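You operate a simulated robot arm through the tools that you are given. There is no shell and no other tool. Be economical: measure what you need, move in short steps, check, and stop when the job is done.

You are at the controls of a simulated robot arm. One attempt, no reset.

JOB
Set a rivet in each of the strip's three holes.
Fine: slide the carrier by its knob, one stroke a hole, fingers out from under the die, lever up at the end.
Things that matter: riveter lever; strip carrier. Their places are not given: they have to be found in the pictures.

It is judged by the outcome, as a careful person would: the job done as asked, and still so three seconds after it is handed in. It fails if anything else is knocked over, pushed out of place, dropped, spilled or broken.

ROBOT AND FRAMES
A 7-joint arm with a two-finger parallel gripper, fixed in place. Base frame: the origin is at the foot of the arm, x ahead of it, y to its left, z up. Readings come in m, rad, newtons and seconds.
With the tool pointing down near the work surface it reaches from about 0.3 to 0.74 m from the base axis. Its first joint turns from -2.007 to 2.007 rad. Payload 3.91 kg.
The tool frame sits at the grasp point between the pads (the TCP): z along the fingers, y along the line on which they close. The tips reach 0.03 m beyond it. Largest opening 0.11 m; finger width 0.02, thickness 0.01; the body of the gripper, 0.048 by 0.112 m, starts 0.055 m behind the TCP.
Orientation is told as [roll, pitch, yaw] about the base's x, y, z axes, in that order, counted from this pose: with the fingers straight down and closing along the base's y, the tool's x points along the base's -x, its y along +y and its z along -z.

CONTROLS
- The arm moves only by the tool servo_tool. Its argument "increments" is a list of rows, each a list of 3 entries, a list of its own where there are three numbers: the shift along the base's x, y, z in mm, then the turn, a rotation vector about the base's x, y, z in rad, then the finger opening in mm, from 0 to 110. In form: [[[x, y, z], [ax, ay, az], hand], ...]. A call has 1 to 8 rows; each row shifts and turns the commanded pose from where the row before left it. A row lasts 0.2 s, in which the tool goes at most 0.05 m and 0.15 rad; a call with a longer step from one row to the next is refused whole, and so is a gripper value outside its range. A pose out of reach is approached as far as the arm can. The call stops where the force on the tool passes 50 N (or 10 N more than at its start, if that is more) or the arm is blocked; 0.2 s more then pass. Each finger travels about 0.108 m/s and halts on what it meets, pressing with about 34 N; the grip force reading is that of the motor and also rises with nothing between the fingers. The clock runs only during rows and for 0.2 s after the last one: add rows that do not move to give the fingers time. The reply holds the time, the measured pose of the TCP, the force on the tool along the base axes, the opening and the grip force, in the units named above and with some noise, with the torque about the TCP (base axes, N m) and any sound that the robot's microphone picked up.
- Cameras (640 x 400 px; columns grow to the right, rows downward): "scene" is fixed at [0.0496, -0.4999, 1.5765]; the picture's right is [0.11, -0.99, 0.00], its down [-0.59, -0.06, -0.80] and it looks along [0.80, 0.09, -0.59] (base axes); focal length 328 px, centre (320, 200). "wrist" rides on the gripper at [0.072, 0.017, -0.103] in the tool frame; the picture's right is [-0.23, 0.97, 0.00], its down [-0.76, -0.18, -0.62] and it looks along [-0.61, -0.14, 0.78] (tool axes); focal length 222 px, centre (320, 200).
- snapshot(camera): a new picture of that camera. No time passes.
- move_column(by): slides the trunk up (or, below 0, down) by that many m; the arm rides with it, the base frame stays. It gives what a move gives, with no picture.
- point_at(camera, pixels): there is no depth. For up to 12 entries [column, row, z] of the newest picture of that camera ("zoom" is the newest enlarged one), the place [x, y] in the base frame at which the ray of that pixel passes the height z, good to about 0.002 m. No time passes.
- inspect(camera, box): a new picture of the part [left, top, right, bottom] of that camera's present view, enlarged. No time passes.
- close_job(): hands the job in; it is judged then, once.

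Work in short steps. Measure before you move; look again where a grasp or a placing could have gone wrong, and mend it. You have 80 turns and 54 pictures in all, those below and enlarged ones among them. Open the gripper and draw the arm clear of the work before you hand the job in, unless the task says otherwise; then end with one line.

The tools are called after ">>>" as a command line: name --argument value ..., lists and objects as JSON in quotes. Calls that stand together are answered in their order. servo_tool: Moves the arm, as the interface text tells. Its arguments: {"type":"object","properties":{"increments":{"type":"array"}},"required":["increments"]} The other tools are called the same way: move_column (by) slides the trunk up or down; snapshot (camera) takes a picture; point_at (camera, pixels) gives the place at which the rays of pixels pass given heights; inspect (camera, box) takes an enlarged picture of a part of a camera's view; close_job () hands the job in.

At the start:

```text
time: 0.0
position: [0.3443, -0.3578, 1.3513]
tool_rot: [0.002, 0.002, -0.001]
contact_force: [-0.1, -0.3, 0.1]
torque: [0.02, 0.0, 0.01]
gripper_width: 0.1103
gripper_force: 0.0
trunk travel left (down, up): [-0.875, 0.115]
```

scene: 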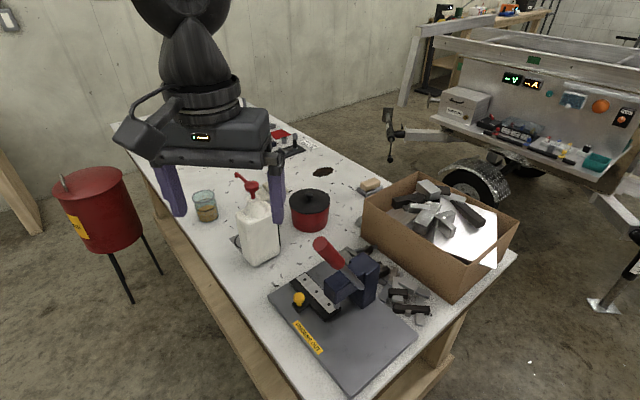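
wrist: 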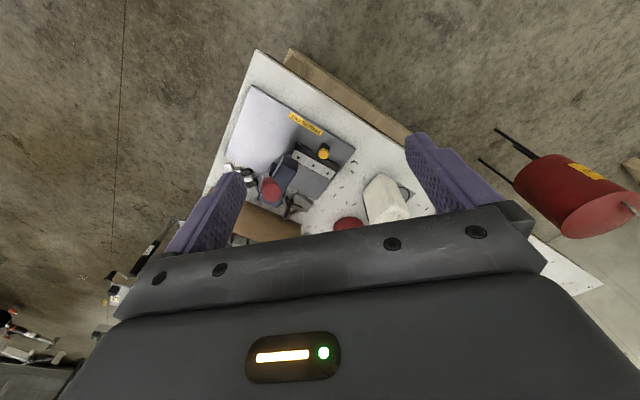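

The riveter stands on the grey plate around (345,310) in the scene picture, with a red lever at (328,252) and a yellow knob at (299,299). I'll enlarge both views.

>>> inspect --camera "scene" --box '[250, 220, 440, 400]'

>>> inspect --camera "wrist" --box '[210, 70, 410, 240]'

```text
2.22 times, centred on (345, 310) of scene
```

zoom: 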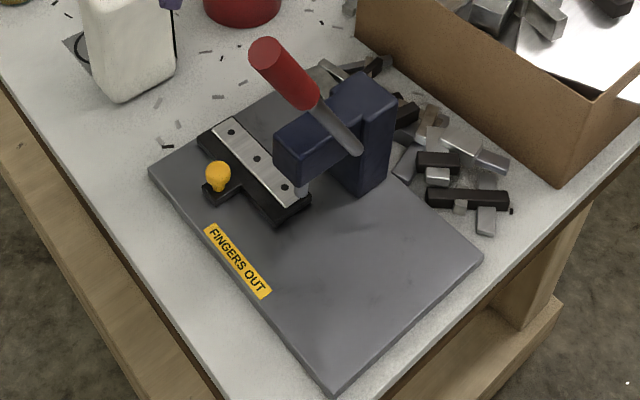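

```text
2.35 times, centred on (310, 155) of wrist
```

zoom: 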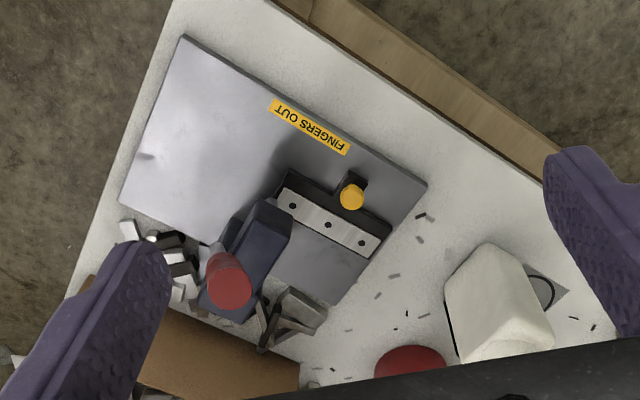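

I'll triangulate the knob and lever tip from both cameras by comparing rays at several heights.

>>> point_at --camera "scene" --pixels '[[299, 297.5, 0.4], [299, 297.5, 0.6], [299, 297.5, 0.8], [320, 241, 0.6], [320, 241, 0.8], [320, 241, 1.0], [325, 330, 0.7], [325, 330, 0.8]]'

>>> point_at --camera "wrist" --pixels '[[323.6, 153.7, 0.4], [323.6, 153.7, 0.6], [323.6, 153.7, 0.8], [272, 195, 0.6], [272, 195, 0.8], [272, 195, 1.0]]'

```text
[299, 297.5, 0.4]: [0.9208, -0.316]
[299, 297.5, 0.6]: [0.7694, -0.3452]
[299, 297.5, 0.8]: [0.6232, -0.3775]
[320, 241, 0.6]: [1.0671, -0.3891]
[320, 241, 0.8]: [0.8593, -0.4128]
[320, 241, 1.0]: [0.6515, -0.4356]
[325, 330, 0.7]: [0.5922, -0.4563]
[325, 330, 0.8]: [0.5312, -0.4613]
```

```text
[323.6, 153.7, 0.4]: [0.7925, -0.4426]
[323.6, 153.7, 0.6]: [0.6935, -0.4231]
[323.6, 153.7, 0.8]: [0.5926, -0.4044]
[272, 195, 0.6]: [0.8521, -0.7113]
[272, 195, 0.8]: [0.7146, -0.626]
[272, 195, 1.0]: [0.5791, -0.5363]
```

Rough: knob at about (0.53,-0.395,0.93). I'll do the same for the plate corners, strip and lever base at refined heights.

>>> point_at --camera "scene" --pixels '[[268.4, 296.5, 0.85], [268.4, 296.5, 0.95], [351.8, 397, 0.85], [351.8, 397, 0.95], [418.4, 336, 0.85], [418.4, 336, 0.95], [320, 241, 1.1], [320, 241, 1.2], [299, 297.5, 0.9], [299, 297.5, 0.95]]'

>>> point_at --camera "wrist" --pixels '[[354.7, 148.6, 0.85], [354.7, 148.6, 0.95], [251.7, 86, 0.85], [251.7, 86, 0.95], [225, 155, 0.85], [225, 155, 0.95], [271, 193, 1.1], [271, 193, 1.2], [323.6, 153.7, 0.9], [323.6, 153.7, 0.95]]'

```text
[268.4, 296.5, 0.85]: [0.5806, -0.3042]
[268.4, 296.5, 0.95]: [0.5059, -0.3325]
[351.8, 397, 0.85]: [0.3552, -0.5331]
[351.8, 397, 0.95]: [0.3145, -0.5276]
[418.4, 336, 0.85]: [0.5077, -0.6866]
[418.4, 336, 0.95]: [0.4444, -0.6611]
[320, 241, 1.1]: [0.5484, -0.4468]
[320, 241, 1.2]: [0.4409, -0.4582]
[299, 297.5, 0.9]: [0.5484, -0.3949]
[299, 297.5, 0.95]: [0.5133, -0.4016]
```

```text
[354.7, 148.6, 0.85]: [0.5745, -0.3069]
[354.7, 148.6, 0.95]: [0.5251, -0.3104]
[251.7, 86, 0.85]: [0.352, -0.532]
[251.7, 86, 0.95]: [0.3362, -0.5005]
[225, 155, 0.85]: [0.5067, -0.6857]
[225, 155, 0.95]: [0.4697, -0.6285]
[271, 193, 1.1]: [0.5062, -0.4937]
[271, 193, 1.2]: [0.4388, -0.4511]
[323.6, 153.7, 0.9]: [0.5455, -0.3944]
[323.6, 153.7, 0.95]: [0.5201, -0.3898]
```

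The plate top is at z≈0.855 with corners (0.577,-0.305), (0.354,-0.533) and (0.507,-0.686), so it is turned 45°. I'll zoom in more on the lever and strip.

>>> inspect --camera "scene" --box '[280, 230, 390, 325]'

>>> inspect --camera "wrist" --box '[240, 120, 350, 215]'

```text
4.21 times, centred on (335, 278) of scene
```

zoom: 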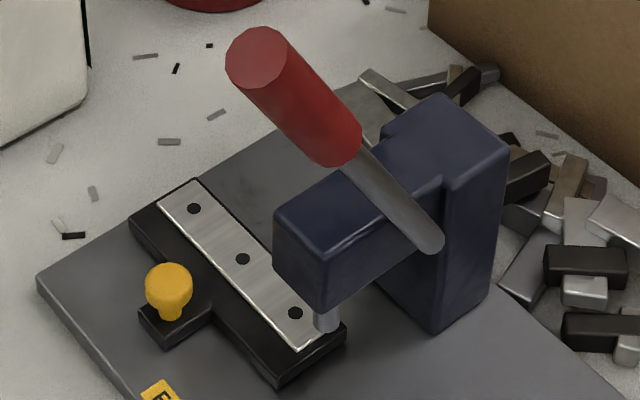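

```text
4.21 times, centred on (295, 168) of wrist
```

zoom: 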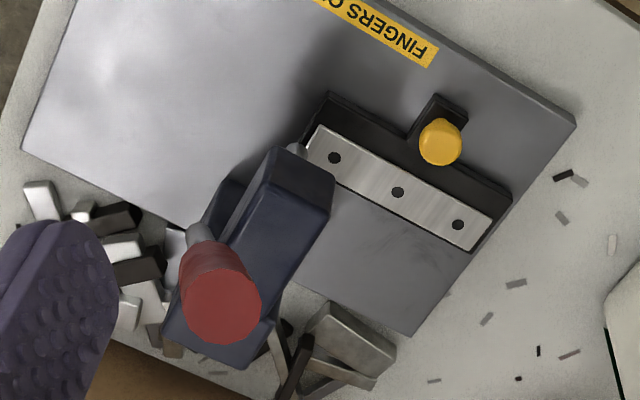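

I'll locate the holes, die, pivot, lever cap and head top in both views.

>>> point_at --camera "scene" --pixels '[[329.1, 304.8, 0.87], [329.1, 304.8, 0.9], [316.5, 291.8, 0.88], [305.1, 279.9, 0.88], [336.4, 308.4, 0.88], [361.1, 287.5, 0.95], [361.1, 287.5, 1.0], [320.3, 244.3, 1.1], [320.3, 244.3, 1.2], [324.3, 281.6, 0.95], [324.3, 281.6, 1.0], [299, 302, 0.87]]'

>>> point_at --camera "wrist" --pixels '[[298.3, 157.8, 0.87], [298.3, 157.8, 0.9], [313.3, 166.1, 0.88], [327.8, 173.7, 0.88], [290.2, 156.1, 0.88], [265.3, 176.3, 0.95], [265.3, 176.3, 1.0], [271.7, 191.8, 1.1], [271.7, 191.8, 1.2], [298, 162, 0.95], [298, 162, 1.0]]'

```text
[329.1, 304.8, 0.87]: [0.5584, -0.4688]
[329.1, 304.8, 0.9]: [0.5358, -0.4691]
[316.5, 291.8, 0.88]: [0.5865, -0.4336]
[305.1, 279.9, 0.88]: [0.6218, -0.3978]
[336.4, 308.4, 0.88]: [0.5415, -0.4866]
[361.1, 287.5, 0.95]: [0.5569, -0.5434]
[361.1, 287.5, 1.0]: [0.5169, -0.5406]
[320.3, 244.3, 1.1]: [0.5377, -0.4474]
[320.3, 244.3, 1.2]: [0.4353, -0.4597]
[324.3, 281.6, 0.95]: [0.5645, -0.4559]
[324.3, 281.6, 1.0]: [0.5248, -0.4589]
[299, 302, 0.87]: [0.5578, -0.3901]
```

```text
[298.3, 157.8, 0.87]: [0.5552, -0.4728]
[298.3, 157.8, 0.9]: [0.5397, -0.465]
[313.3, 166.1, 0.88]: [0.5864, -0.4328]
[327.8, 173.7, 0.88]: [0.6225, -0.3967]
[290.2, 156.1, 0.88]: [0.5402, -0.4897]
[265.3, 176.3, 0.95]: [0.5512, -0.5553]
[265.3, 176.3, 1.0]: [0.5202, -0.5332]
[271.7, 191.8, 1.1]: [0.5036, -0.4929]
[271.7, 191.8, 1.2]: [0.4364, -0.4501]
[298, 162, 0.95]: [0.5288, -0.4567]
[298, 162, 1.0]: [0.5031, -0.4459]
```

Measured: strip top z≈0.88 with holes at (0.551,-0.469), (0.587,-0.433), (0.622,-0.397); die near (0.541,-0.488). The knob is at (0.545,-0.395,0.905). The lever runs from a pivot near (0.53,-0.54,0.985) to its tip near (0.44,-0.457,1.195), leaning forward. First I lower the trunk with the arm still in front of the bench.

>>> move_column --by -0.25

```text
time: 2.6
position: [0.3429, -0.3587, 1.1004]
tool_rot: [0.001, 0.0, 0.001]
contact_force: [0.0, 0.1, -1.1]
torque: [-0.01, 0.01, 0.03]
gripper_width: 0.1098
gripper_force: 0.0
trunk travel left (down, up): [-0.625, 0.365]
```

Trunk lowered; now yaw -45° so the fingers close along the strip direction.

>>> servo_tool --increments '[[[0, 0, 0], [0, 0, -0.131], 110], [[0, 0, 0], [0, 0, -0.131], 110], [[0, 0, 0], [0, 0, -0.131], 110], [[0, 0, 0], [0, 0, -0.131], 110], [[0, 0, 0], [0, 0, -0.131], 80], [[0, 0, 0], [0, 0, -0.131], 70]]'

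```text
time: 4.0
position: [0.3428, -0.3577, 1.1009]
tool_rot: [0.0, -0.001, -0.787]
contact_force: [-0.6, 0.1, -0.1]
torque: [-0.04, -0.01, 0.0]
gripper_width: 0.0698
gripper_force: 0.0
trunk travel left (down, up): [-0.625, 0.365]
```

Yaw is right. Now tilt 30° about the strip direction so the hand body leans back to the front, parallel to the lever.

>>> servo_tool --increments '[[[0, 0, 0], [-0.0926, -0.0926, 0], 70], [[0, 0, 0], [-0.0926, -0.0926, 0], 70], [[0, 0, 0], [-0.0926, -0.0926, 0], 70], [[0, 0, 0], [-0.0926, -0.0926, 0], 70]]'

>>> snapshot --camera "wrist"

>>> snapshot --camera "scene"

```text
time: 5.0
position: [0.3425, -0.358, 1.1027]
tool_rot: [0.001, -0.527, -0.786]
contact_force: [-0.2, 0.0, 0.1]
torque: [0.01, 0.02, 0.01]
gripper_width: 0.0701
gripper_force: 0.1
trunk travel left (down, up): [-0.625, 0.365]
```

```text
47 pictures are left
```

wrist: 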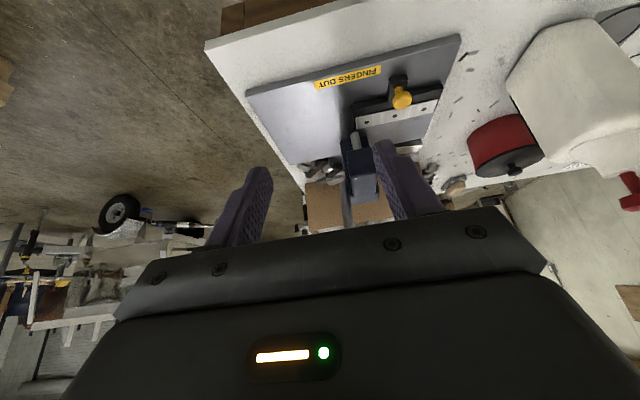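

```text
46 pictures are left
```

scene: 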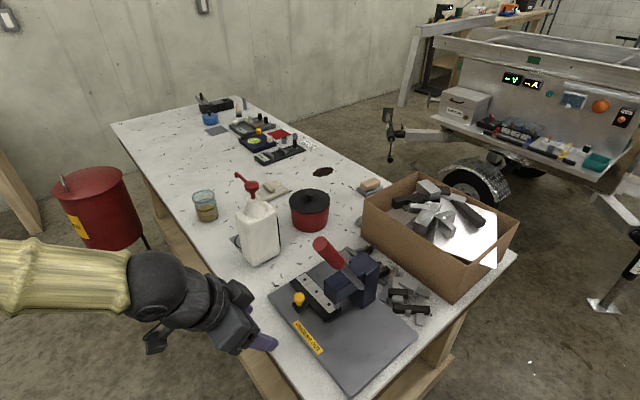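

The wrist view clearly shows the knob at (402,98). I'll enlarge to refine the knob and die positions.

>>> inspect --camera "wrist" --box '[320, 60, 460, 150]'

```text
4.44 times, centred on (390, 105) of wrist
```

zoom: 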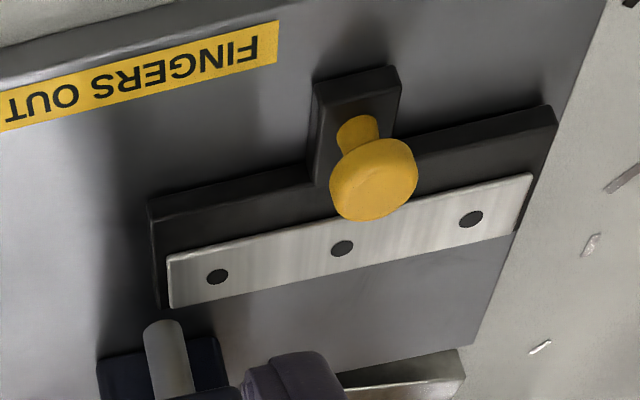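

I'll read positions from the enlarged view: knob head, post base, holes, die tip.

>>> point_at --camera "zoom" --pixels '[[374, 180, 0.9], [374, 180, 0.91], [374, 180, 0.92], [357, 150, 0.875], [357, 150, 0.885], [217, 276, 0.88], [342, 248, 0.88], [471, 219, 0.88], [162, 328, 0.885], [162, 328, 0.9], [162, 328, 0.92], [336, 180, 0.905]]'

>>> inspect --camera "scene" --box '[285, 265, 365, 325]'

```text
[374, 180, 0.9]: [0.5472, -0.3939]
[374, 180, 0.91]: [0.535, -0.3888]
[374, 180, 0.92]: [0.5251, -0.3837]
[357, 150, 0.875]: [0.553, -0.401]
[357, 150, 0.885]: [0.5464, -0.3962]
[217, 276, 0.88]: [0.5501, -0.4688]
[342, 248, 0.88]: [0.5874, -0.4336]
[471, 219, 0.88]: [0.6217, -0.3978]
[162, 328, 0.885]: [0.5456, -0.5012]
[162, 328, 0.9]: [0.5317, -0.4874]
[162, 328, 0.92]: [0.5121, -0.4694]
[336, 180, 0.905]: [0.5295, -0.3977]
```

```text
6.67 times, centred on (325, 295) of scene
```

zoom: 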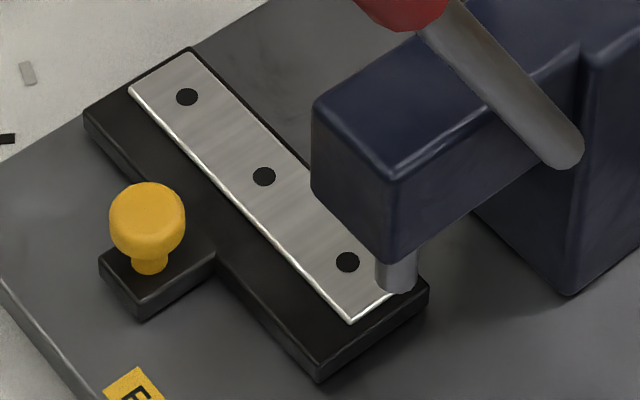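

The die tip is near (0.530,-0.487), so the first hole must move about 27 mm towards it, then 50 mm per hole. I'm going to a standoff behind the knob along the tilted tool axis.

>>> servo_tool --increments '[[[28, 28, 0], [0, 0, 0], 60], [[28, 28, 0], [0, 0, 0], 60], [[28, 28, 0], [0, 0, 0], 60], [[21, -21, -29], [0, 0, 0], 60], [[21, -21, -29], [0, 0, 0], 60], [[21, -21, -29], [0, 0, 0], 60], [[21, -21, -29], [0, 0, 0], 60], [[0, 0, 0], [0, 0, 0], 60]]'

>>> snapshot --camera "wrist"

>>> snapshot --camera "scene"

```text
time: 6.8
position: [0.5103, -0.3581, 0.984]
tool_rot: [0.0, -0.524, -0.785]
contact_force: [-0.2, -0.6, -0.5]
torque: [-0.01, -0.03, -0.02]
gripper_width: 0.06
gripper_force: 0.1
trunk travel left (down, up): [-0.625, 0.365]
```

```text
43 pictures are left
```

wrist: 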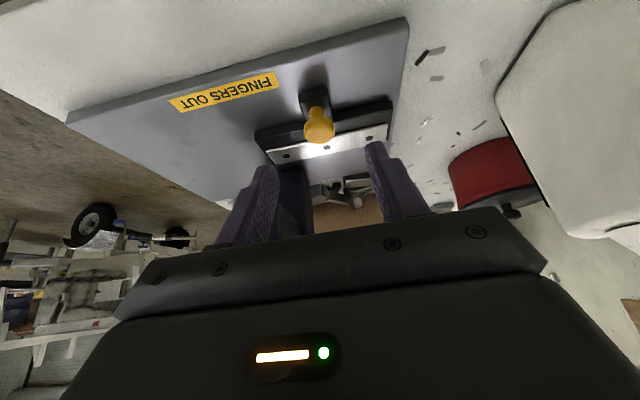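

```text
42 pictures are left
```

scene: 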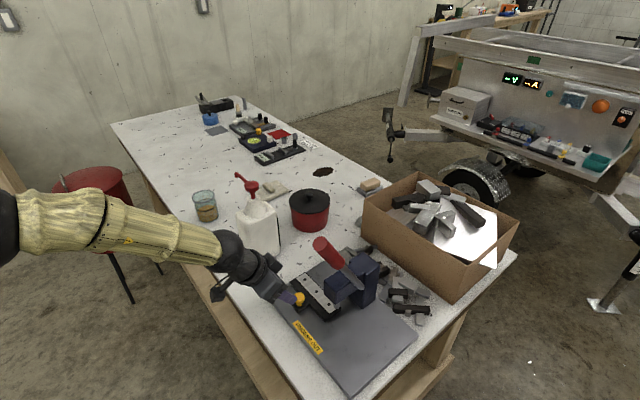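

The knob sits between the fingers at (318,130) in the wrist view. I advance along the tool axis in two steps.

>>> servo_tool --increments '[[[14, -14, -33], [0, 0, 0], 60], [[15, -15, -33], [0, 0, 0], 60], [[0, 0, 0], [0, 0, 0], 60]]'

>>> snapshot --camera "wrist"

>>> inspect --camera "scene" --box '[220, 230, 380, 330]'

```text
time: 7.6
position: [0.541, -0.3873, 0.919]
tool_rot: [0.0, -0.527, -0.787]
contact_force: [0.8, 0.2, 0.1]
torque: [0.04, -0.01, 0.01]
gripper_width: 0.0601
gripper_force: 0.0
trunk travel left (down, up): [-0.625, 0.365]
```

```text
41 pictures are left
```

wrist: 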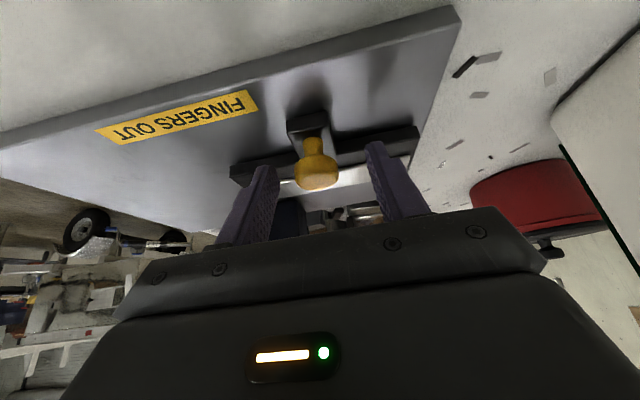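

```text
4.00 times, centred on (300, 280) of scene
```

zoom: 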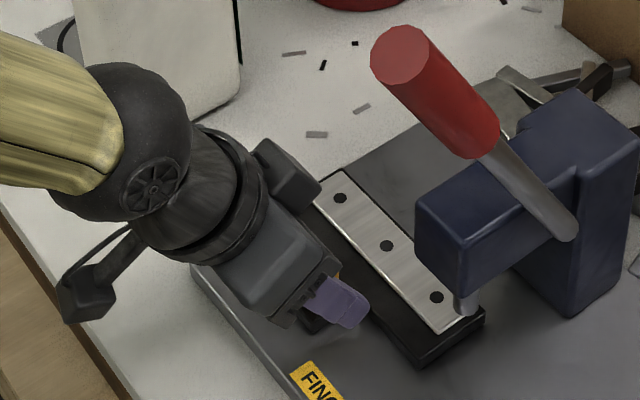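

The knob is between the pads. Closing on it.

>>> servo_tool --increments '[[[0, 0, 0], [0, 0, 0], 20], [[0, 0, 0], [0, 0, 0], 20], [[0, 0, 0], [0, 0, 0], 20]]'

>>> snapshot --camera "wrist"

```text
time: 8.4
position: [0.5405, -0.3888, 0.9177]
tool_rot: [-0.001, -0.522, -0.785]
contact_force: [-0.4, -3.2, -2.5]
torque: [-0.18, -0.11, -0.04]
gripper_width: 0.027
gripper_force: 45.0
trunk travel left (down, up): [-0.625, 0.365]
```

```text
39 pictures are left
```

wrist: 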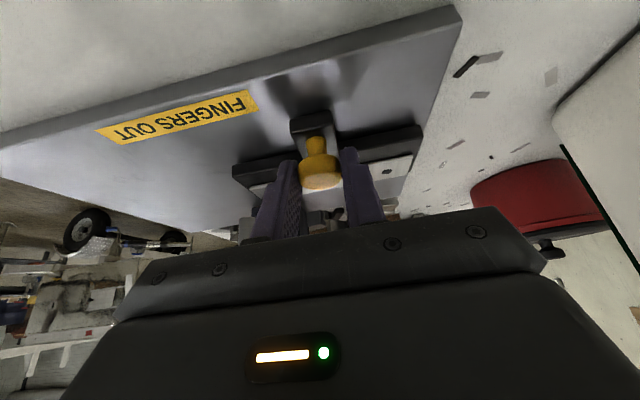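

The knob is held at 27 mm. Slide about 27 mm towards the die along the strip.

>>> servo_tool --increments '[[[-5, -5, 0], [0, 0, 0], 20], [[-5, -5, 0], [0, 0, 0], 20], [[-5, -5, 0], [0, 0, 0], 20], [[-4, -4, 0], [0, 0, 0], 20], [[0, 0, 0], [0, 0, 0], 20]]'

>>> inspect --camera "scene" --box '[285, 265, 365, 325]'

```text
time: 9.6
position: [0.5223, -0.4083, 0.9179]
tool_rot: [0.0, -0.522, -0.786]
contact_force: [4.2, -4.4, -13.6]
torque: [0.08, 0.06, -0.05]
gripper_width: 0.0275
gripper_force: 45.1
trunk travel left (down, up): [-0.625, 0.365]
```

```text
6.67 times, centred on (325, 295) of scene
```

zoom: 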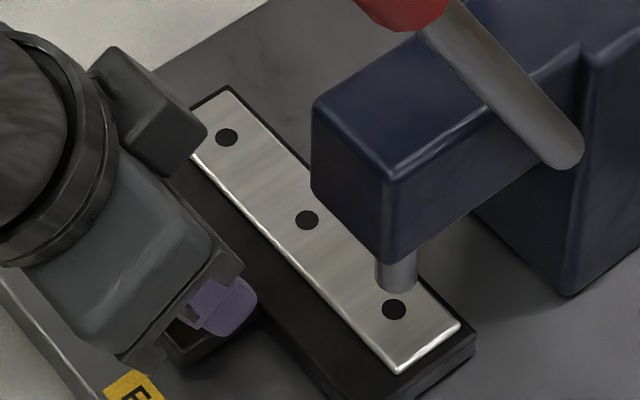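

The first hole, at (394,309) in the zoom, lies almost under the die axis at column 396–397. I'll check from the wrist camera too.

>>> inspect --camera "wrist" --box '[200, 100, 440, 250]'

>>> point_at --camera "scene" --pixels '[[336.1, 311.3, 0.88], [323.2, 298, 0.88], [311.1, 285.6, 0.88], [336.5, 307.8, 0.895], [336.5, 307.8, 0.9]]'

```text
2.67 times, centred on (320, 175) of wrist
```

zoom: 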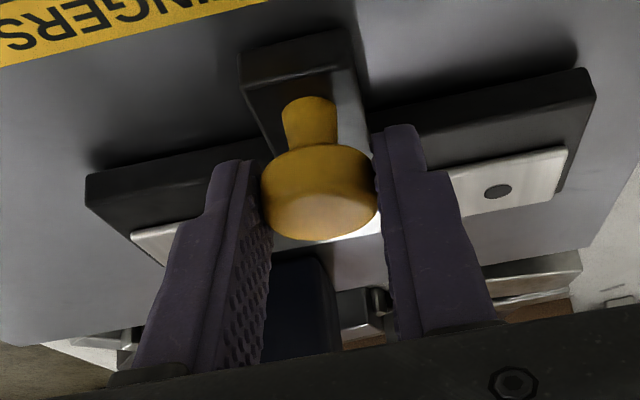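

```text
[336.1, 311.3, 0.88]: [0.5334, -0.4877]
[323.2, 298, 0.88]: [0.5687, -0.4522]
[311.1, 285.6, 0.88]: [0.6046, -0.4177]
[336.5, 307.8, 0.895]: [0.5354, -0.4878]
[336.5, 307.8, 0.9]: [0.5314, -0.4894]
```

The hole is about 1–2.5 mm short, so I nudge 1.7 mm further and then look at both again.

>>> servo_tool --increments '[[[-1.2, -1.2, 0], [0, 0, 0], 20], [[0, 0, 0], [0, 0, 0], 20]]'

>>> inspect --camera "scene" --box '[320, 290, 352, 318]'

```text
time: 10.2
position: [0.5199, -0.4077, 0.9183]
tool_rot: [0.001, -0.521, -0.785]
contact_force: [3.3, -1.8, -16.9]
torque: [0.0, -0.1, 0.08]
gripper_width: 0.027
gripper_force: 45.0
trunk travel left (down, up): [-0.625, 0.365]
```

```text
14.29 times, centred on (336, 304) of scene
```

zoom: 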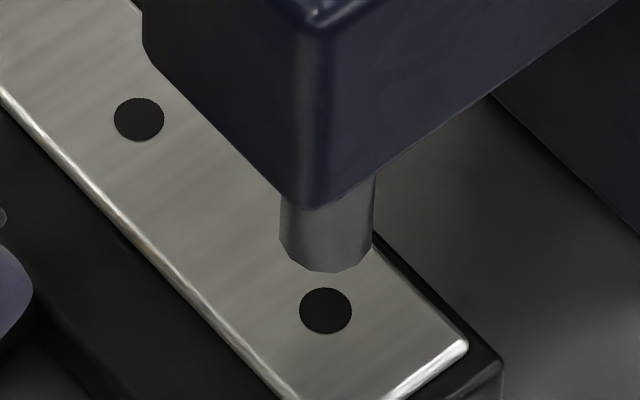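

Hole column 325.5 matches the die axis at about 326. Release and retreat along the tool axis.

>>> servo_tool --increments '[[[0, 0, 0], [0, 0, 0], 60], [[0, 0, 0], [0, 0, 0], 60], [[-12, 12, 30], [0, 0, 0], 60], [[-15, 15, 37], [0, 0, 0], 60], [[-15, 15, 37], [0, 0, 0], 60]]'

>>> inspect --camera "scene" --box '[285, 235, 385, 325]'

```text
time: 11.4
position: [0.4784, -0.3645, 1.0242]
tool_rot: [0.001, -0.524, -0.785]
contact_force: [0.1, -0.4, -0.3]
torque: [-0.01, 0.03, -0.01]
gripper_width: 0.0599
gripper_force: 0.1
trunk travel left (down, up): [-0.625, 0.365]
```

```text
4.44 times, centred on (335, 280) of scene
```

zoom: 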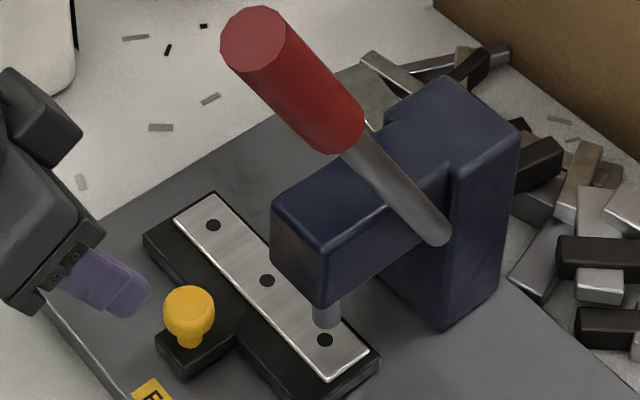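

The carrier stayed put. Now rise beside the lever to a standoff above its tip, still tilted parallel with it.

>>> servo_tool --increments '[[[0, 0, 47], [0, 0, 0], 70], [[0, 0, 47], [0, 0, 0], 70], [[0, 0, 47], [0, 0, 0], 70], [[0, 0, 47], [0, 0, 0], 70], [[0, 0, 48], [0, 0, 0], 70], [[-33, -33, 0], [0, 0, 0], 70], [[-33, -33, 0], [0, 0, 0], 70]]'

>>> snapshot --camera "wrist"

>>> snapshot --camera "scene"

```text
time: 13.0
position: [0.4116, -0.4327, 1.2614]
tool_rot: [0.001, -0.524, -0.787]
contact_force: [0.2, -1.0, 0.5]
torque: [-0.01, -0.01, 0.02]
gripper_width: 0.0702
gripper_force: 0.1
trunk travel left (down, up): [-0.625, 0.365]
```

```text
34 pictures are left
```

wrist: 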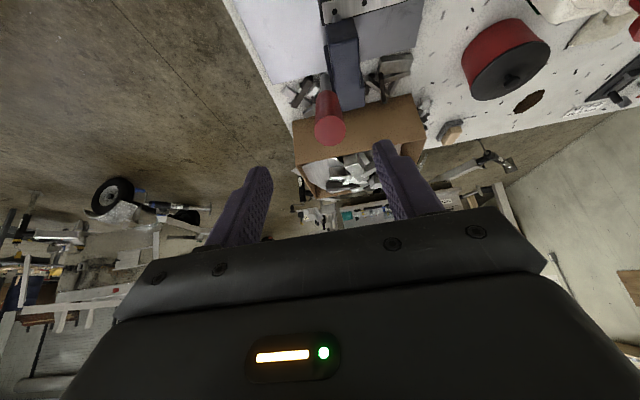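

```text
33 pictures are left
```

scene: 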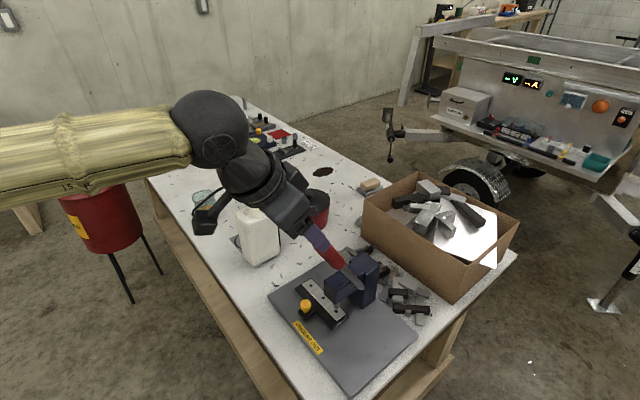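

The cap shows at (330,130), slightly right of the tool axis line (column 320). I'll measure it and the shank.

>>> inspect --camera "wrist" --box '[270, 50, 390, 170]'

>>> point_at --camera "wrist" --pixels '[[330, 131, 1.18], [330, 131, 1.19], [330, 131, 1.2], [323, 79, 1.0], [323, 79, 0.99]]'

>>> inspect --camera "scene" --box '[240, 190, 400, 310]'

```text
3.33 times, centred on (330, 110) of wrist
```

zoom: 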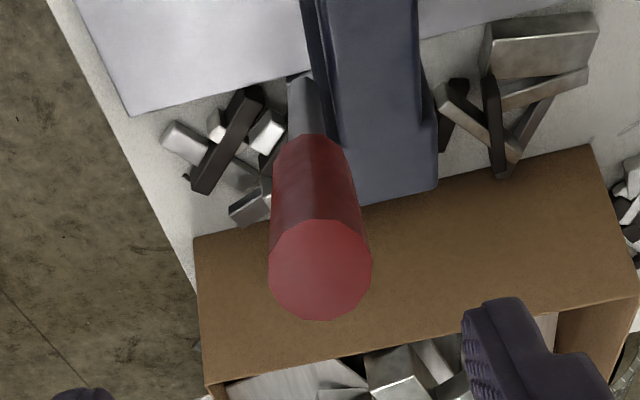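

```text
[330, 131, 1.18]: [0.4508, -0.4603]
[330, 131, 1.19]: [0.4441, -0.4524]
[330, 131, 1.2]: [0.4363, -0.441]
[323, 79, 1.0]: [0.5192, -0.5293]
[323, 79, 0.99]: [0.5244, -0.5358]
```

```text
3.33 times, centred on (320, 250) of scene
```

zoom: 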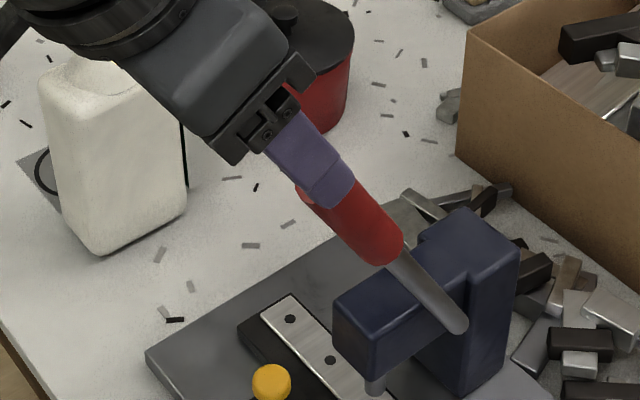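

Cap centre ≈ (0.446,-0.456,1.188), with the lever leaning 29° from vertical. I shift 8 mm sideways and slide the fingers down along the handle.

>>> servo_tool --increments '[[[5.6, 5.6, 0], [0, 0, 0], 70], [[13.7, -13.7, -34.7], [0, 0, 0], 70], [[13.7, -13.7, -34.7], [0, 0, 0], 70], [[13.7, -13.7, -34.7], [0, 0, 0], 70], [[0, 0, 0], [0, 0, 0], 70]]'

>>> snapshot --camera "wrist"

>>> inspect --camera "scene" --box '[240, 190, 400, 310]'

```text
time: 14.2
position: [0.4589, -0.4676, 1.1544]
tool_rot: [0.0, -0.526, -0.784]
contact_force: [0.0, 0.7, -0.1]
torque: [0.0, -0.02, 0.04]
gripper_width: 0.0703
gripper_force: 0.1
trunk travel left (down, up): [-0.625, 0.365]
```

```text
30 pictures are left
```

wrist: 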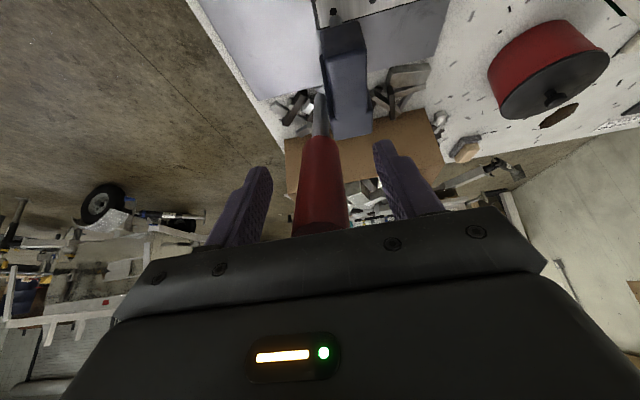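

```text
3.33 times, centred on (320, 250) of scene
```

zoom: 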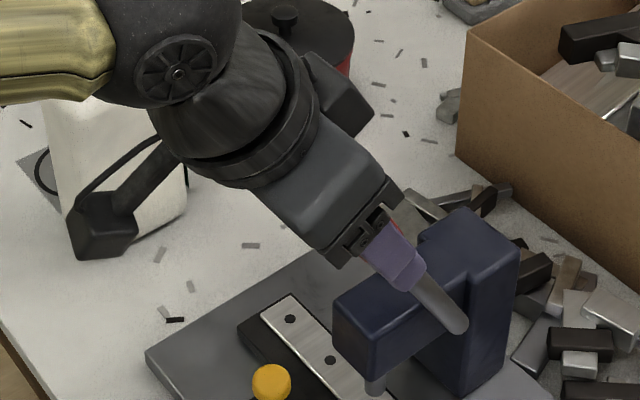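

The handle lies centred between the pads, so I close on it.

>>> servo_tool --increments '[[[0, 0, 0], [0, 0, 0], 15], [[0, 0, 0], [0, 0, 0], 15], [[0, 0, 0], [0, 0, 0], 15]]'

```text
time: 15.0
position: [0.4591, -0.4673, 1.1544]
tool_rot: [-0.002, -0.525, -0.786]
contact_force: [-1.1, -0.7, -1.2]
torque: [-0.26, -0.23, -0.03]
gripper_width: 0.028
gripper_force: 44.5
trunk travel left (down, up): [-0.625, 0.365]
```

Held at 28 mm. Now swing the lever along its arc about the pivot (radius ≈0.19 m), beginning with three small steps and reading the force.

>>> servo_tool --increments '[[[-9.1, 9.1, -8.0], [-0.0566, -0.0566, 0], 15], [[-8.6, 8.6, -8.9], [-0.0566, -0.0566, 0], 15], [[-8.1, 8.1, -9.9], [-0.0566, -0.0566, 0], 15]]'

>>> inspect --camera "scene" --box '[240, 210, 400, 330]'

```text
time: 15.8
position: [0.4345, -0.4407, 1.1268]
tool_rot: [0.002, -0.762, -0.787]
contact_force: [1.4, -5.4, -9.2]
torque: [1.05, 0.75, 0.17]
gripper_width: 0.0279
gripper_force: 45.3
trunk travel left (down, up): [-0.625, 0.365]
```

```text
3.33 times, centred on (320, 270) of scene
```

zoom: 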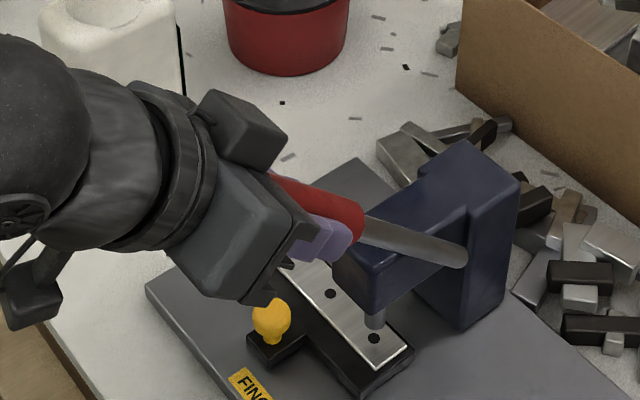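

The lever follows smoothly at low force. Continue the arc.

>>> servo_tool --increments '[[[-7.6, 7.6, -10.8], [-0.0566, -0.0566, 0], 15], [[-6.9, 6.9, -11.6], [-0.0566, -0.0566, 0], 15], [[-6.2, 6.2, -12.4], [-0.0566, -0.0566, 0], 15]]'

>>> inspect --camera "scene" --box '[240, 210, 400, 330]'

```text
time: 16.6
position: [0.4134, -0.4214, 1.092]
tool_rot: [0.0, -1.002, -0.782]
contact_force: [10.4, -5.9, -9.3]
torque: [0.34, 1.09, -0.19]
gripper_width: 0.0277
gripper_force: 45.1
trunk travel left (down, up): [-0.625, 0.365]
```

```text
3.33 times, centred on (320, 270) of scene
```

zoom: 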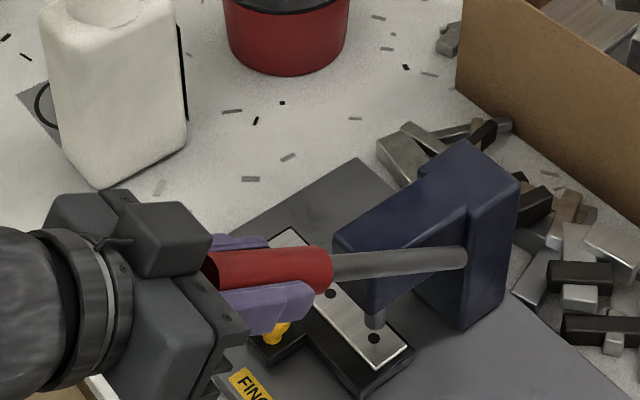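

The die is coming down towards the hole with about 15 N. Continue two more steps at a time.

>>> servo_tool --increments '[[[-5.5, 5.5, -13.1], [-0.0566, -0.0566, 0], 15], [[-4.8, 4.8, -13.6], [-0.0566, -0.0566, 0], 15], [[0, 0, 0], [0, 0, 0], 15]]'

>>> inspect --camera "scene" --box '[240, 210, 400, 330]'

```text
time: 17.4
position: [0.4019, -0.4099, 1.0664]
tool_rot: [0.001, -1.164, -0.785]
contact_force: [8.9, -4.6, -6.0]
torque: [0.48, 0.8, -0.09]
gripper_width: 0.0276
gripper_force: 44.7
trunk travel left (down, up): [-0.625, 0.365]
```

```text
3.33 times, centred on (320, 270) of scene
```

zoom: 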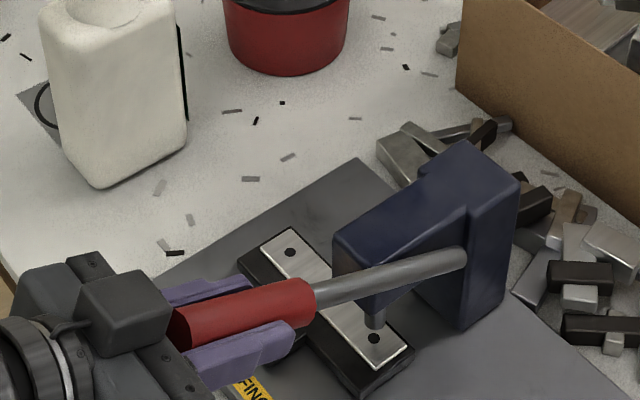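

Still swinging freely. Continue two more steps and listen for the stroke.

>>> servo_tool --increments '[[[-4.0, 4.0, -14.1], [-0.0566, -0.0566, 0], 15], [[-3.2, 3.2, -14.5], [-0.0566, -0.0566, 0], 15], [[0, 0, 0], [0, 0, 0], 15]]'

>>> inspect --camera "scene" --box '[280, 240, 400, 330]'

```text
time: 18.2
position: [0.3962, -0.4042, 1.0379]
tool_rot: [-0.002, -1.325, -0.783]
contact_force: [9.6, -1.1, -0.8]
torque: [0.27, 0.62, -0.12]
gripper_width: 0.028
gripper_force: 45.1
trunk travel left (down, up): [-0.625, 0.365]
```

```text
4.44 times, centred on (340, 285) of scene
```

zoom: 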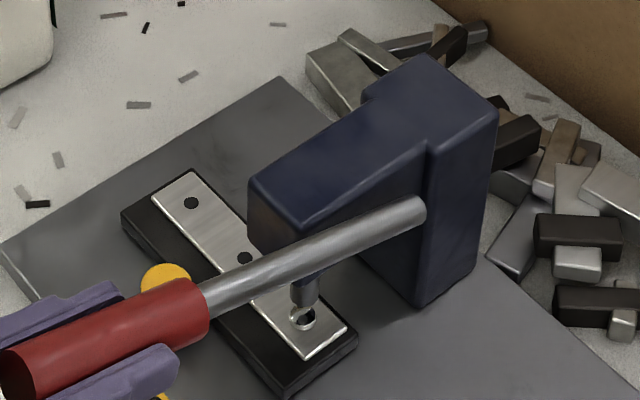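

A bright ring has appeared at the hole (303,318). I continue carefully to find the bottom of the stroke.

>>> servo_tool --increments '[[[-1.3, 1.3, -7.4], [-0.0283, -0.0283, 0], 15], [[-1.1, 1.1, -7.5], [-0.0283, -0.0283, 0], 15], [[0, 0, 0], [0, 0, 0], 15]]'

>>> inspect --camera "scene" --box '[310, 280, 360, 320]'

```text
time: 19.0
position: [0.3921, -0.4027, 1.0281]
tool_rot: [-0.012, -1.42, -0.772]
contact_force: [12.0, -9.0, 37.6]
torque: [0.05, -0.1, 0.3]
gripper_width: 0.0276
gripper_force: 45.6
trunk travel left (down, up): [-0.625, 0.365]
```

```text
10.00 times, centred on (335, 300) of scene
```

zoom: 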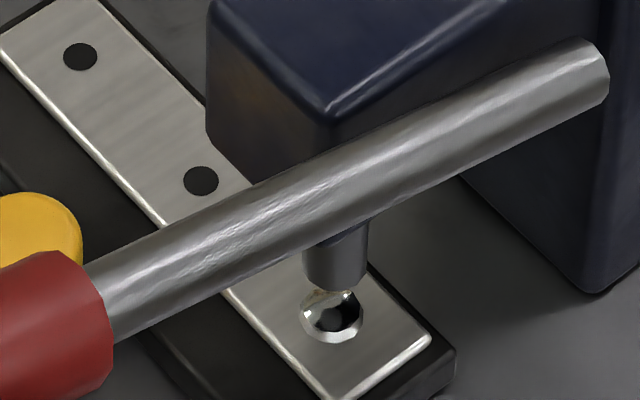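

There is 38 N of resistance, the bottom of the stroke, and a rivet head shows in the hole at (333,315). Now bring the lever back up the same arc.

>>> servo_tool --increments '[[[1.1, -1.1, 7.5], [0.0283, 0.0283, 0], 15], [[1.3, -1.3, 7.4], [0.0283, 0.0283, 0], 15], [[3.2, -3.2, 14.5], [0.0566, 0.0566, 0], 15], [[4.0, -4.0, 14.1], [0.0566, 0.0566, 0], 15], [[4.8, -4.8, 13.6], [0.0566, 0.0566, 0], 15], [[5.5, -5.5, 13.1], [0.0566, 0.0566, 0], 15], [[6.2, -6.2, 12.4], [0.0566, 0.0566, 0], 15], [[6.9, -6.9, 11.6], [0.0566, 0.0566, 0], 15]]'

>>> servo_tool --increments '[[[7.6, -7.6, 10.8], [0.0566, 0.0566, 0], 15], [[8.1, -8.1, 9.9], [0.0566, 0.0566, 0], 15], [[8.6, -8.6, 8.9], [0.0566, 0.0566, 0], 15], [[9.1, -9.1, 8.0], [0.0566, 0.0566, 0], 15], [[0, 0, 0], [0, 0, 0], 15]]'

>>> inspect --camera "scene" --box '[260, 220, 390, 330]'

```text
time: 20.8
position: [0.4267, -0.435, 1.118]
tool_rot: [0.001, -0.849, -0.787]
contact_force: [7.8, -2.6, 7.8]
torque: [-0.83, -1.17, 0.06]
gripper_width: 0.0279
gripper_force: 45.1
trunk travel left (down, up): [-0.625, 0.365]
```

```text
time: 22.0
position: [0.4573, -0.4651, 1.1546]
tool_rot: [-0.002, -0.519, -0.786]
contact_force: [-7.9, 11.1, -4.5]
torque: [-0.73, -0.64, -0.05]
gripper_width: 0.0277
gripper_force: 45.1
trunk travel left (down, up): [-0.625, 0.365]
```

```text
3.64 times, centred on (325, 275) of scene
```

zoom: 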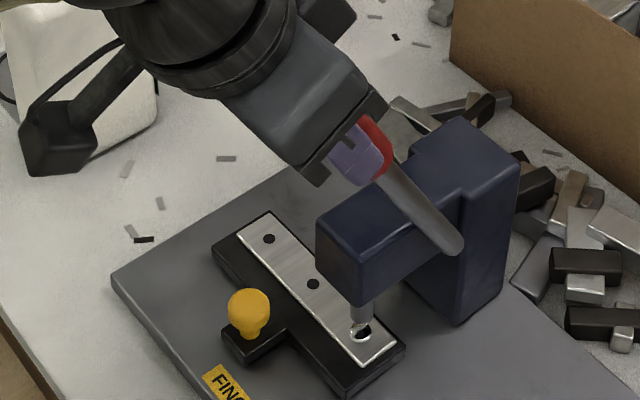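

The first rivet is in and the lever is back up. Release the handle, retreat along its axis, shift aside and descend to the knob standoff.

>>> servo_tool --increments '[[[0, 0, 0], [0, 0, 0], 70], [[0, 0, 0], [0, 0, 0], 70], [[-13.7, 13.7, 34.7], [0, 0, 0], 70], [[-13.7, 13.7, 34.7], [0, 0, 0], 70], [[-13.7, 13.7, 34.7], [0, 0, 0], 70], [[30.2, 30.2, 0], [0, 0, 0], 70], [[30.2, 30.2, 0], [0, 0, 0], 70], [[0, 0, 0], [0, 0, 0], 60]]'

>>> servo_tool --increments '[[[0, 0, -47], [0, 0, 0], 60], [[0, 0, -47], [0, 0, 0], 60], [[0, 0, -47], [0, 0, 0], 60], [[0, 0, -47], [0, 0, 0], 60], [[0, 0, -48], [0, 0, 0], 60], [[0, 0, 0], [0, 0, 0], 60]]'

>>> inspect --camera "scene" --box '[260, 220, 390, 330]'

>>> snapshot --camera "wrist"

```text
time: 23.8
position: [0.4766, -0.3666, 1.2593]
tool_rot: [0.001, -0.526, -0.785]
contact_force: [-0.9, -0.3, -0.5]
torque: [0.0, -0.03, 0.01]
gripper_width: 0.06
gripper_force: 0.0
trunk travel left (down, up): [-0.625, 0.365]
```

```text
time: 25.2
position: [0.4785, -0.3644, 1.0265]
tool_rot: [0.0, -0.525, -0.786]
contact_force: [-0.5, 0.1, 0.8]
torque: [0.03, 0.02, -0.01]
gripper_width: 0.06
gripper_force: 0.1
trunk travel left (down, up): [-0.625, 0.365]
```

```text
3.64 times, centred on (325, 275) of scene
```

zoom: 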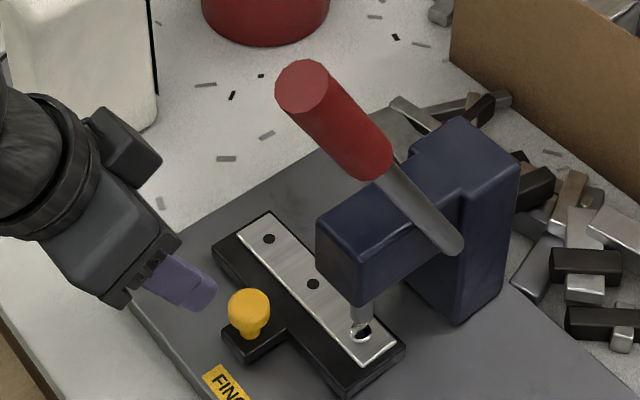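

```text
21 pictures are left
```

wrist: 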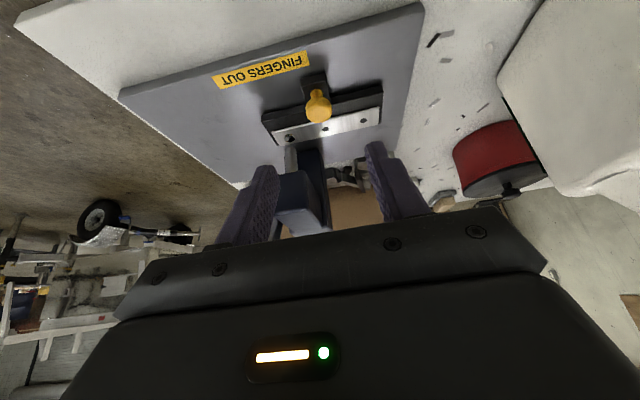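

The lever stays up and the knob is ahead. Advance onto the knob and grip it.

>>> servo_tool --increments '[[[15, -15, -36], [0, 0, 0], 60], [[15, -15, -36], [0, 0, 0], 60], [[12, -12, -31], [0, 0, 0], 60], [[0, 0, 0], [0, 0, 0], 60], [[0, 0, 0], [0, 0, 0], 20], [[0, 0, 0], [0, 0, 0], 20], [[0, 0, 0], [0, 0, 0], 20]]'

```text
time: 26.8
position: [0.5201, -0.4079, 0.9213]
tool_rot: [0.002, -0.525, -0.785]
contact_force: [1.5, 1.3, 0.6]
torque: [-0.05, -0.12, 0.04]
gripper_width: 0.0273
gripper_force: 45.0
trunk travel left (down, up): [-0.625, 0.365]
```

Gripped again. Slide the carrier 50 mm to bring the second hole under the die.

>>> servo_tool --increments '[[[-5.9, -5.9, 0], [0, 0, 0], 20], [[-5.9, -5.9, 0], [0, 0, 0], 20], [[-5.9, -5.9, 0], [0, 0, 0], 20], [[-5.9, -5.9, 0], [0, 0, 0], 20], [[-5.9, -5.9, 0], [0, 0, 0], 20], [[-5.9, -5.9, 0], [0, 0, 0], 20], [[0, 0, 0], [0, 0, 0], 20]]'

>>> inspect --camera "scene" --box '[310, 290, 360, 325]'

```text
time: 28.4
position: [0.4847, -0.4441, 0.9211]
tool_rot: [-0.001, -0.528, -0.785]
contact_force: [8.7, -5.9, 6.8]
torque: [-0.06, -0.2, 0.06]
gripper_width: 0.0269
gripper_force: 45.2
trunk travel left (down, up): [-0.625, 0.365]
```

```text
11.43 times, centred on (335, 308) of scene
```

zoom: 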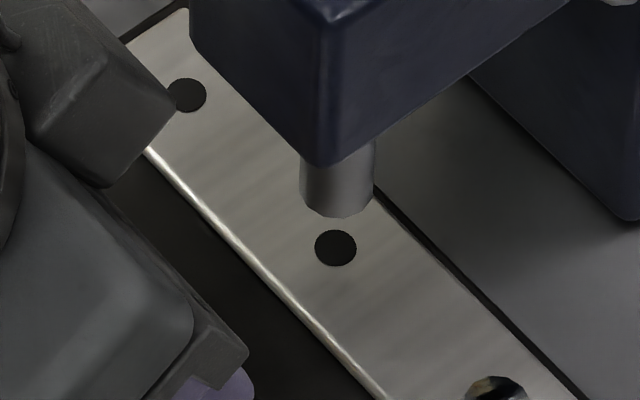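

Hole 2 at column 335.5 against die axis 337 gives the same relation as before. Release, retreat, and follow the same path to above the lever.

>>> servo_tool --increments '[[[0, 0, 0], [0, 0, 0], 60], [[0, 0, 0], [0, 0, 0], 60], [[-12, 12, 31], [0, 0, 0], 60], [[-15, 15, 36], [0, 0, 0], 60], [[-15, 15, 36], [0, 0, 0], 60], [[17.7, 17.7, 0], [0, 0, 0], 60], [[17.7, 17.7, 0], [0, 0, 0], 60]]'

>>> servo_tool --increments '[[[0, 0, 47], [0, 0, 0], 70], [[0, 0, 47], [0, 0, 0], 70], [[0, 0, 47], [0, 0, 0], 70], [[0, 0, 47], [0, 0, 0], 70], [[0, 0, 48], [0, 0, 0], 70], [[-30.2, -30.2, 0], [0, 0, 0], 70], [[-30.2, -30.2, 0], [0, 0, 0], 70]]'

>>> snapshot --camera "wrist"

>>> inspect --camera "scene" --box '[260, 220, 390, 330]'

```text
time: 30.0
position: [0.4786, -0.3657, 1.024]
tool_rot: [-0.002, -0.523, -0.785]
contact_force: [-0.7, 1.0, -0.1]
torque: [-0.01, 0.0, -0.02]
gripper_width: 0.0598
gripper_force: 0.0
trunk travel left (down, up): [-0.625, 0.365]
```

```text
time: 31.6
position: [0.4142, -0.427, 1.2581]
tool_rot: [0.001, -0.523, -0.787]
contact_force: [0.8, 0.5, -0.4]
torque: [-0.01, 0.02, 0.03]
gripper_width: 0.0698
gripper_force: 0.1
trunk travel left (down, up): [-0.625, 0.365]
```

```text
19 pictures are left
```

wrist: 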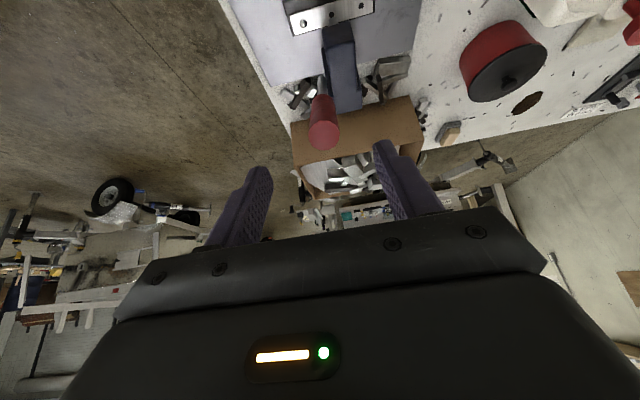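

```text
3.64 times, centred on (325, 275) of scene
```

zoom: 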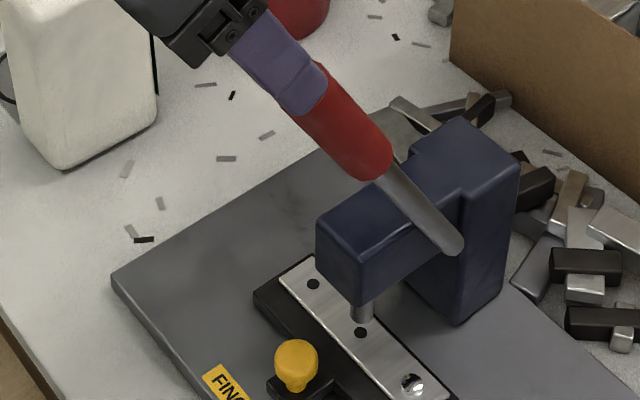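

The cap is at (323,133), on the tool axis. Slide down over the handle and grip.

>>> servo_tool --increments '[[[13.7, -13.7, -34.7], [0, 0, 0], 70], [[13.7, -13.7, -34.7], [0, 0, 0], 70], [[13.7, -13.7, -34.7], [0, 0, 0], 70], [[0, 0, 0], [0, 0, 0], 70], [[0, 0, 0], [0, 0, 0], 15], [[0, 0, 0], [0, 0, 0], 15], [[0, 0, 0], [0, 0, 0], 15]]'

```text
time: 33.2
position: [0.4569, -0.465, 1.1548]
tool_rot: [0.0, -0.526, -0.786]
contact_force: [2.7, 0.5, -0.6]
torque: [0.0, -0.21, 0.09]
gripper_width: 0.0276
gripper_force: 45.0
trunk travel left (down, up): [-0.625, 0.365]
```

The handle is gripped. Now the second stroke along the same arc.

>>> servo_tool --increments '[[[-9.1, 9.1, -8.0], [-0.0566, -0.0566, 0], 15], [[-8.6, 8.6, -8.9], [-0.0566, -0.0566, 0], 15], [[-8.1, 8.1, -9.9], [-0.0566, -0.0566, 0], 15], [[-7.6, 7.6, -10.8], [-0.0566, -0.0566, 0], 15], [[-6.9, 6.9, -11.6], [-0.0566, -0.0566, 0], 15], [[-6.2, 6.2, -12.4], [-0.0566, -0.0566, 0], 15], [[-5.5, 5.5, -13.1], [-0.0566, -0.0566, 0], 15], [[-4.8, 4.8, -13.6], [-0.0566, -0.0566, 0], 15]]'

>>> servo_tool --increments '[[[-4.0, 4.0, -14.1], [-0.0566, -0.0566, 0], 15], [[-3.2, 3.2, -14.5], [-0.0566, -0.0566, 0], 15], [[-1.3, 1.3, -7.4], [-0.0283, -0.0283, 0], 15], [[-1.1, 1.1, -7.5], [-0.0283, -0.0283, 0], 15], [[0, 0, 0], [0, 0, 0], 15]]'

>>> inspect --camera "scene" --box '[310, 280, 370, 330]'

```text
time: 35.0
position: [0.4017, -0.409, 1.0666]
tool_rot: [0.003, -1.164, -0.788]
contact_force: [-2.3, 4.3, -0.7]
torque: [0.74, 1.12, -0.18]
gripper_width: 0.0275
gripper_force: 44.7
trunk travel left (down, up): [-0.625, 0.365]
```

```text
time: 36.2
position: [0.3923, -0.3998, 1.0282]
tool_rot: [-0.01, -1.418, -0.775]
contact_force: [3.7, -5.4, 33.8]
torque: [0.2, 0.02, 0.37]
gripper_width: 0.0278
gripper_force: 44.8
trunk travel left (down, up): [-0.625, 0.365]
```

```text
8.00 times, centred on (340, 305) of scene
```

zoom: 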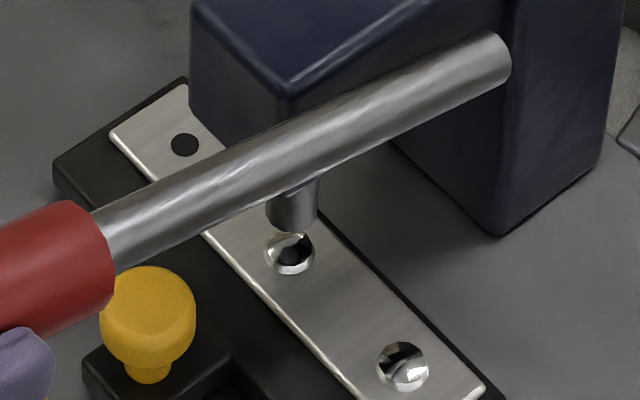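

The second rivet is set (290,253), with the same bottom resistance. Return the lever up.

>>> servo_tool --increments '[[[1.1, -1.1, 7.5], [0.0283, 0.0283, 0], 15], [[1.3, -1.3, 7.4], [0.0283, 0.0283, 0], 15], [[3.2, -3.2, 14.5], [0.0566, 0.0566, 0], 15], [[4.0, -4.0, 14.1], [0.0566, 0.0566, 0], 15], [[4.8, -4.8, 13.6], [0.0566, 0.0566, 0], 15], [[5.5, -5.5, 13.1], [0.0566, 0.0566, 0], 15], [[6.2, -6.2, 12.4], [0.0566, 0.0566, 0], 15], [[6.9, -6.9, 11.6], [0.0566, 0.0566, 0], 15]]'

>>> servo_tool --increments '[[[7.6, -7.6, 10.8], [0.0566, 0.0566, 0], 15], [[8.1, -8.1, 9.9], [0.0566, 0.0566, 0], 15], [[8.6, -8.6, 8.9], [0.0566, 0.0566, 0], 15], [[9.1, -9.1, 8.0], [0.0566, 0.0566, 0], 15], [[0, 0, 0], [0, 0, 0], 15]]'

```text
time: 38.0
position: [0.4261, -0.4345, 1.119]
tool_rot: [-0.002, -0.851, -0.786]
contact_force: [5.0, -3.3, 10.4]
torque: [-0.96, -1.2, 0.1]
gripper_width: 0.0275
gripper_force: 44.7
trunk travel left (down, up): [-0.625, 0.365]
```

```text
time: 39.2
position: [0.4543, -0.4631, 1.1538]
tool_rot: [0.0, -0.517, -0.784]
contact_force: [-14.8, 17.9, 3.4]
torque: [0.61, 0.81, -0.12]
gripper_width: 0.0279
gripper_force: 44.7
trunk travel left (down, up): [-0.625, 0.365]
```

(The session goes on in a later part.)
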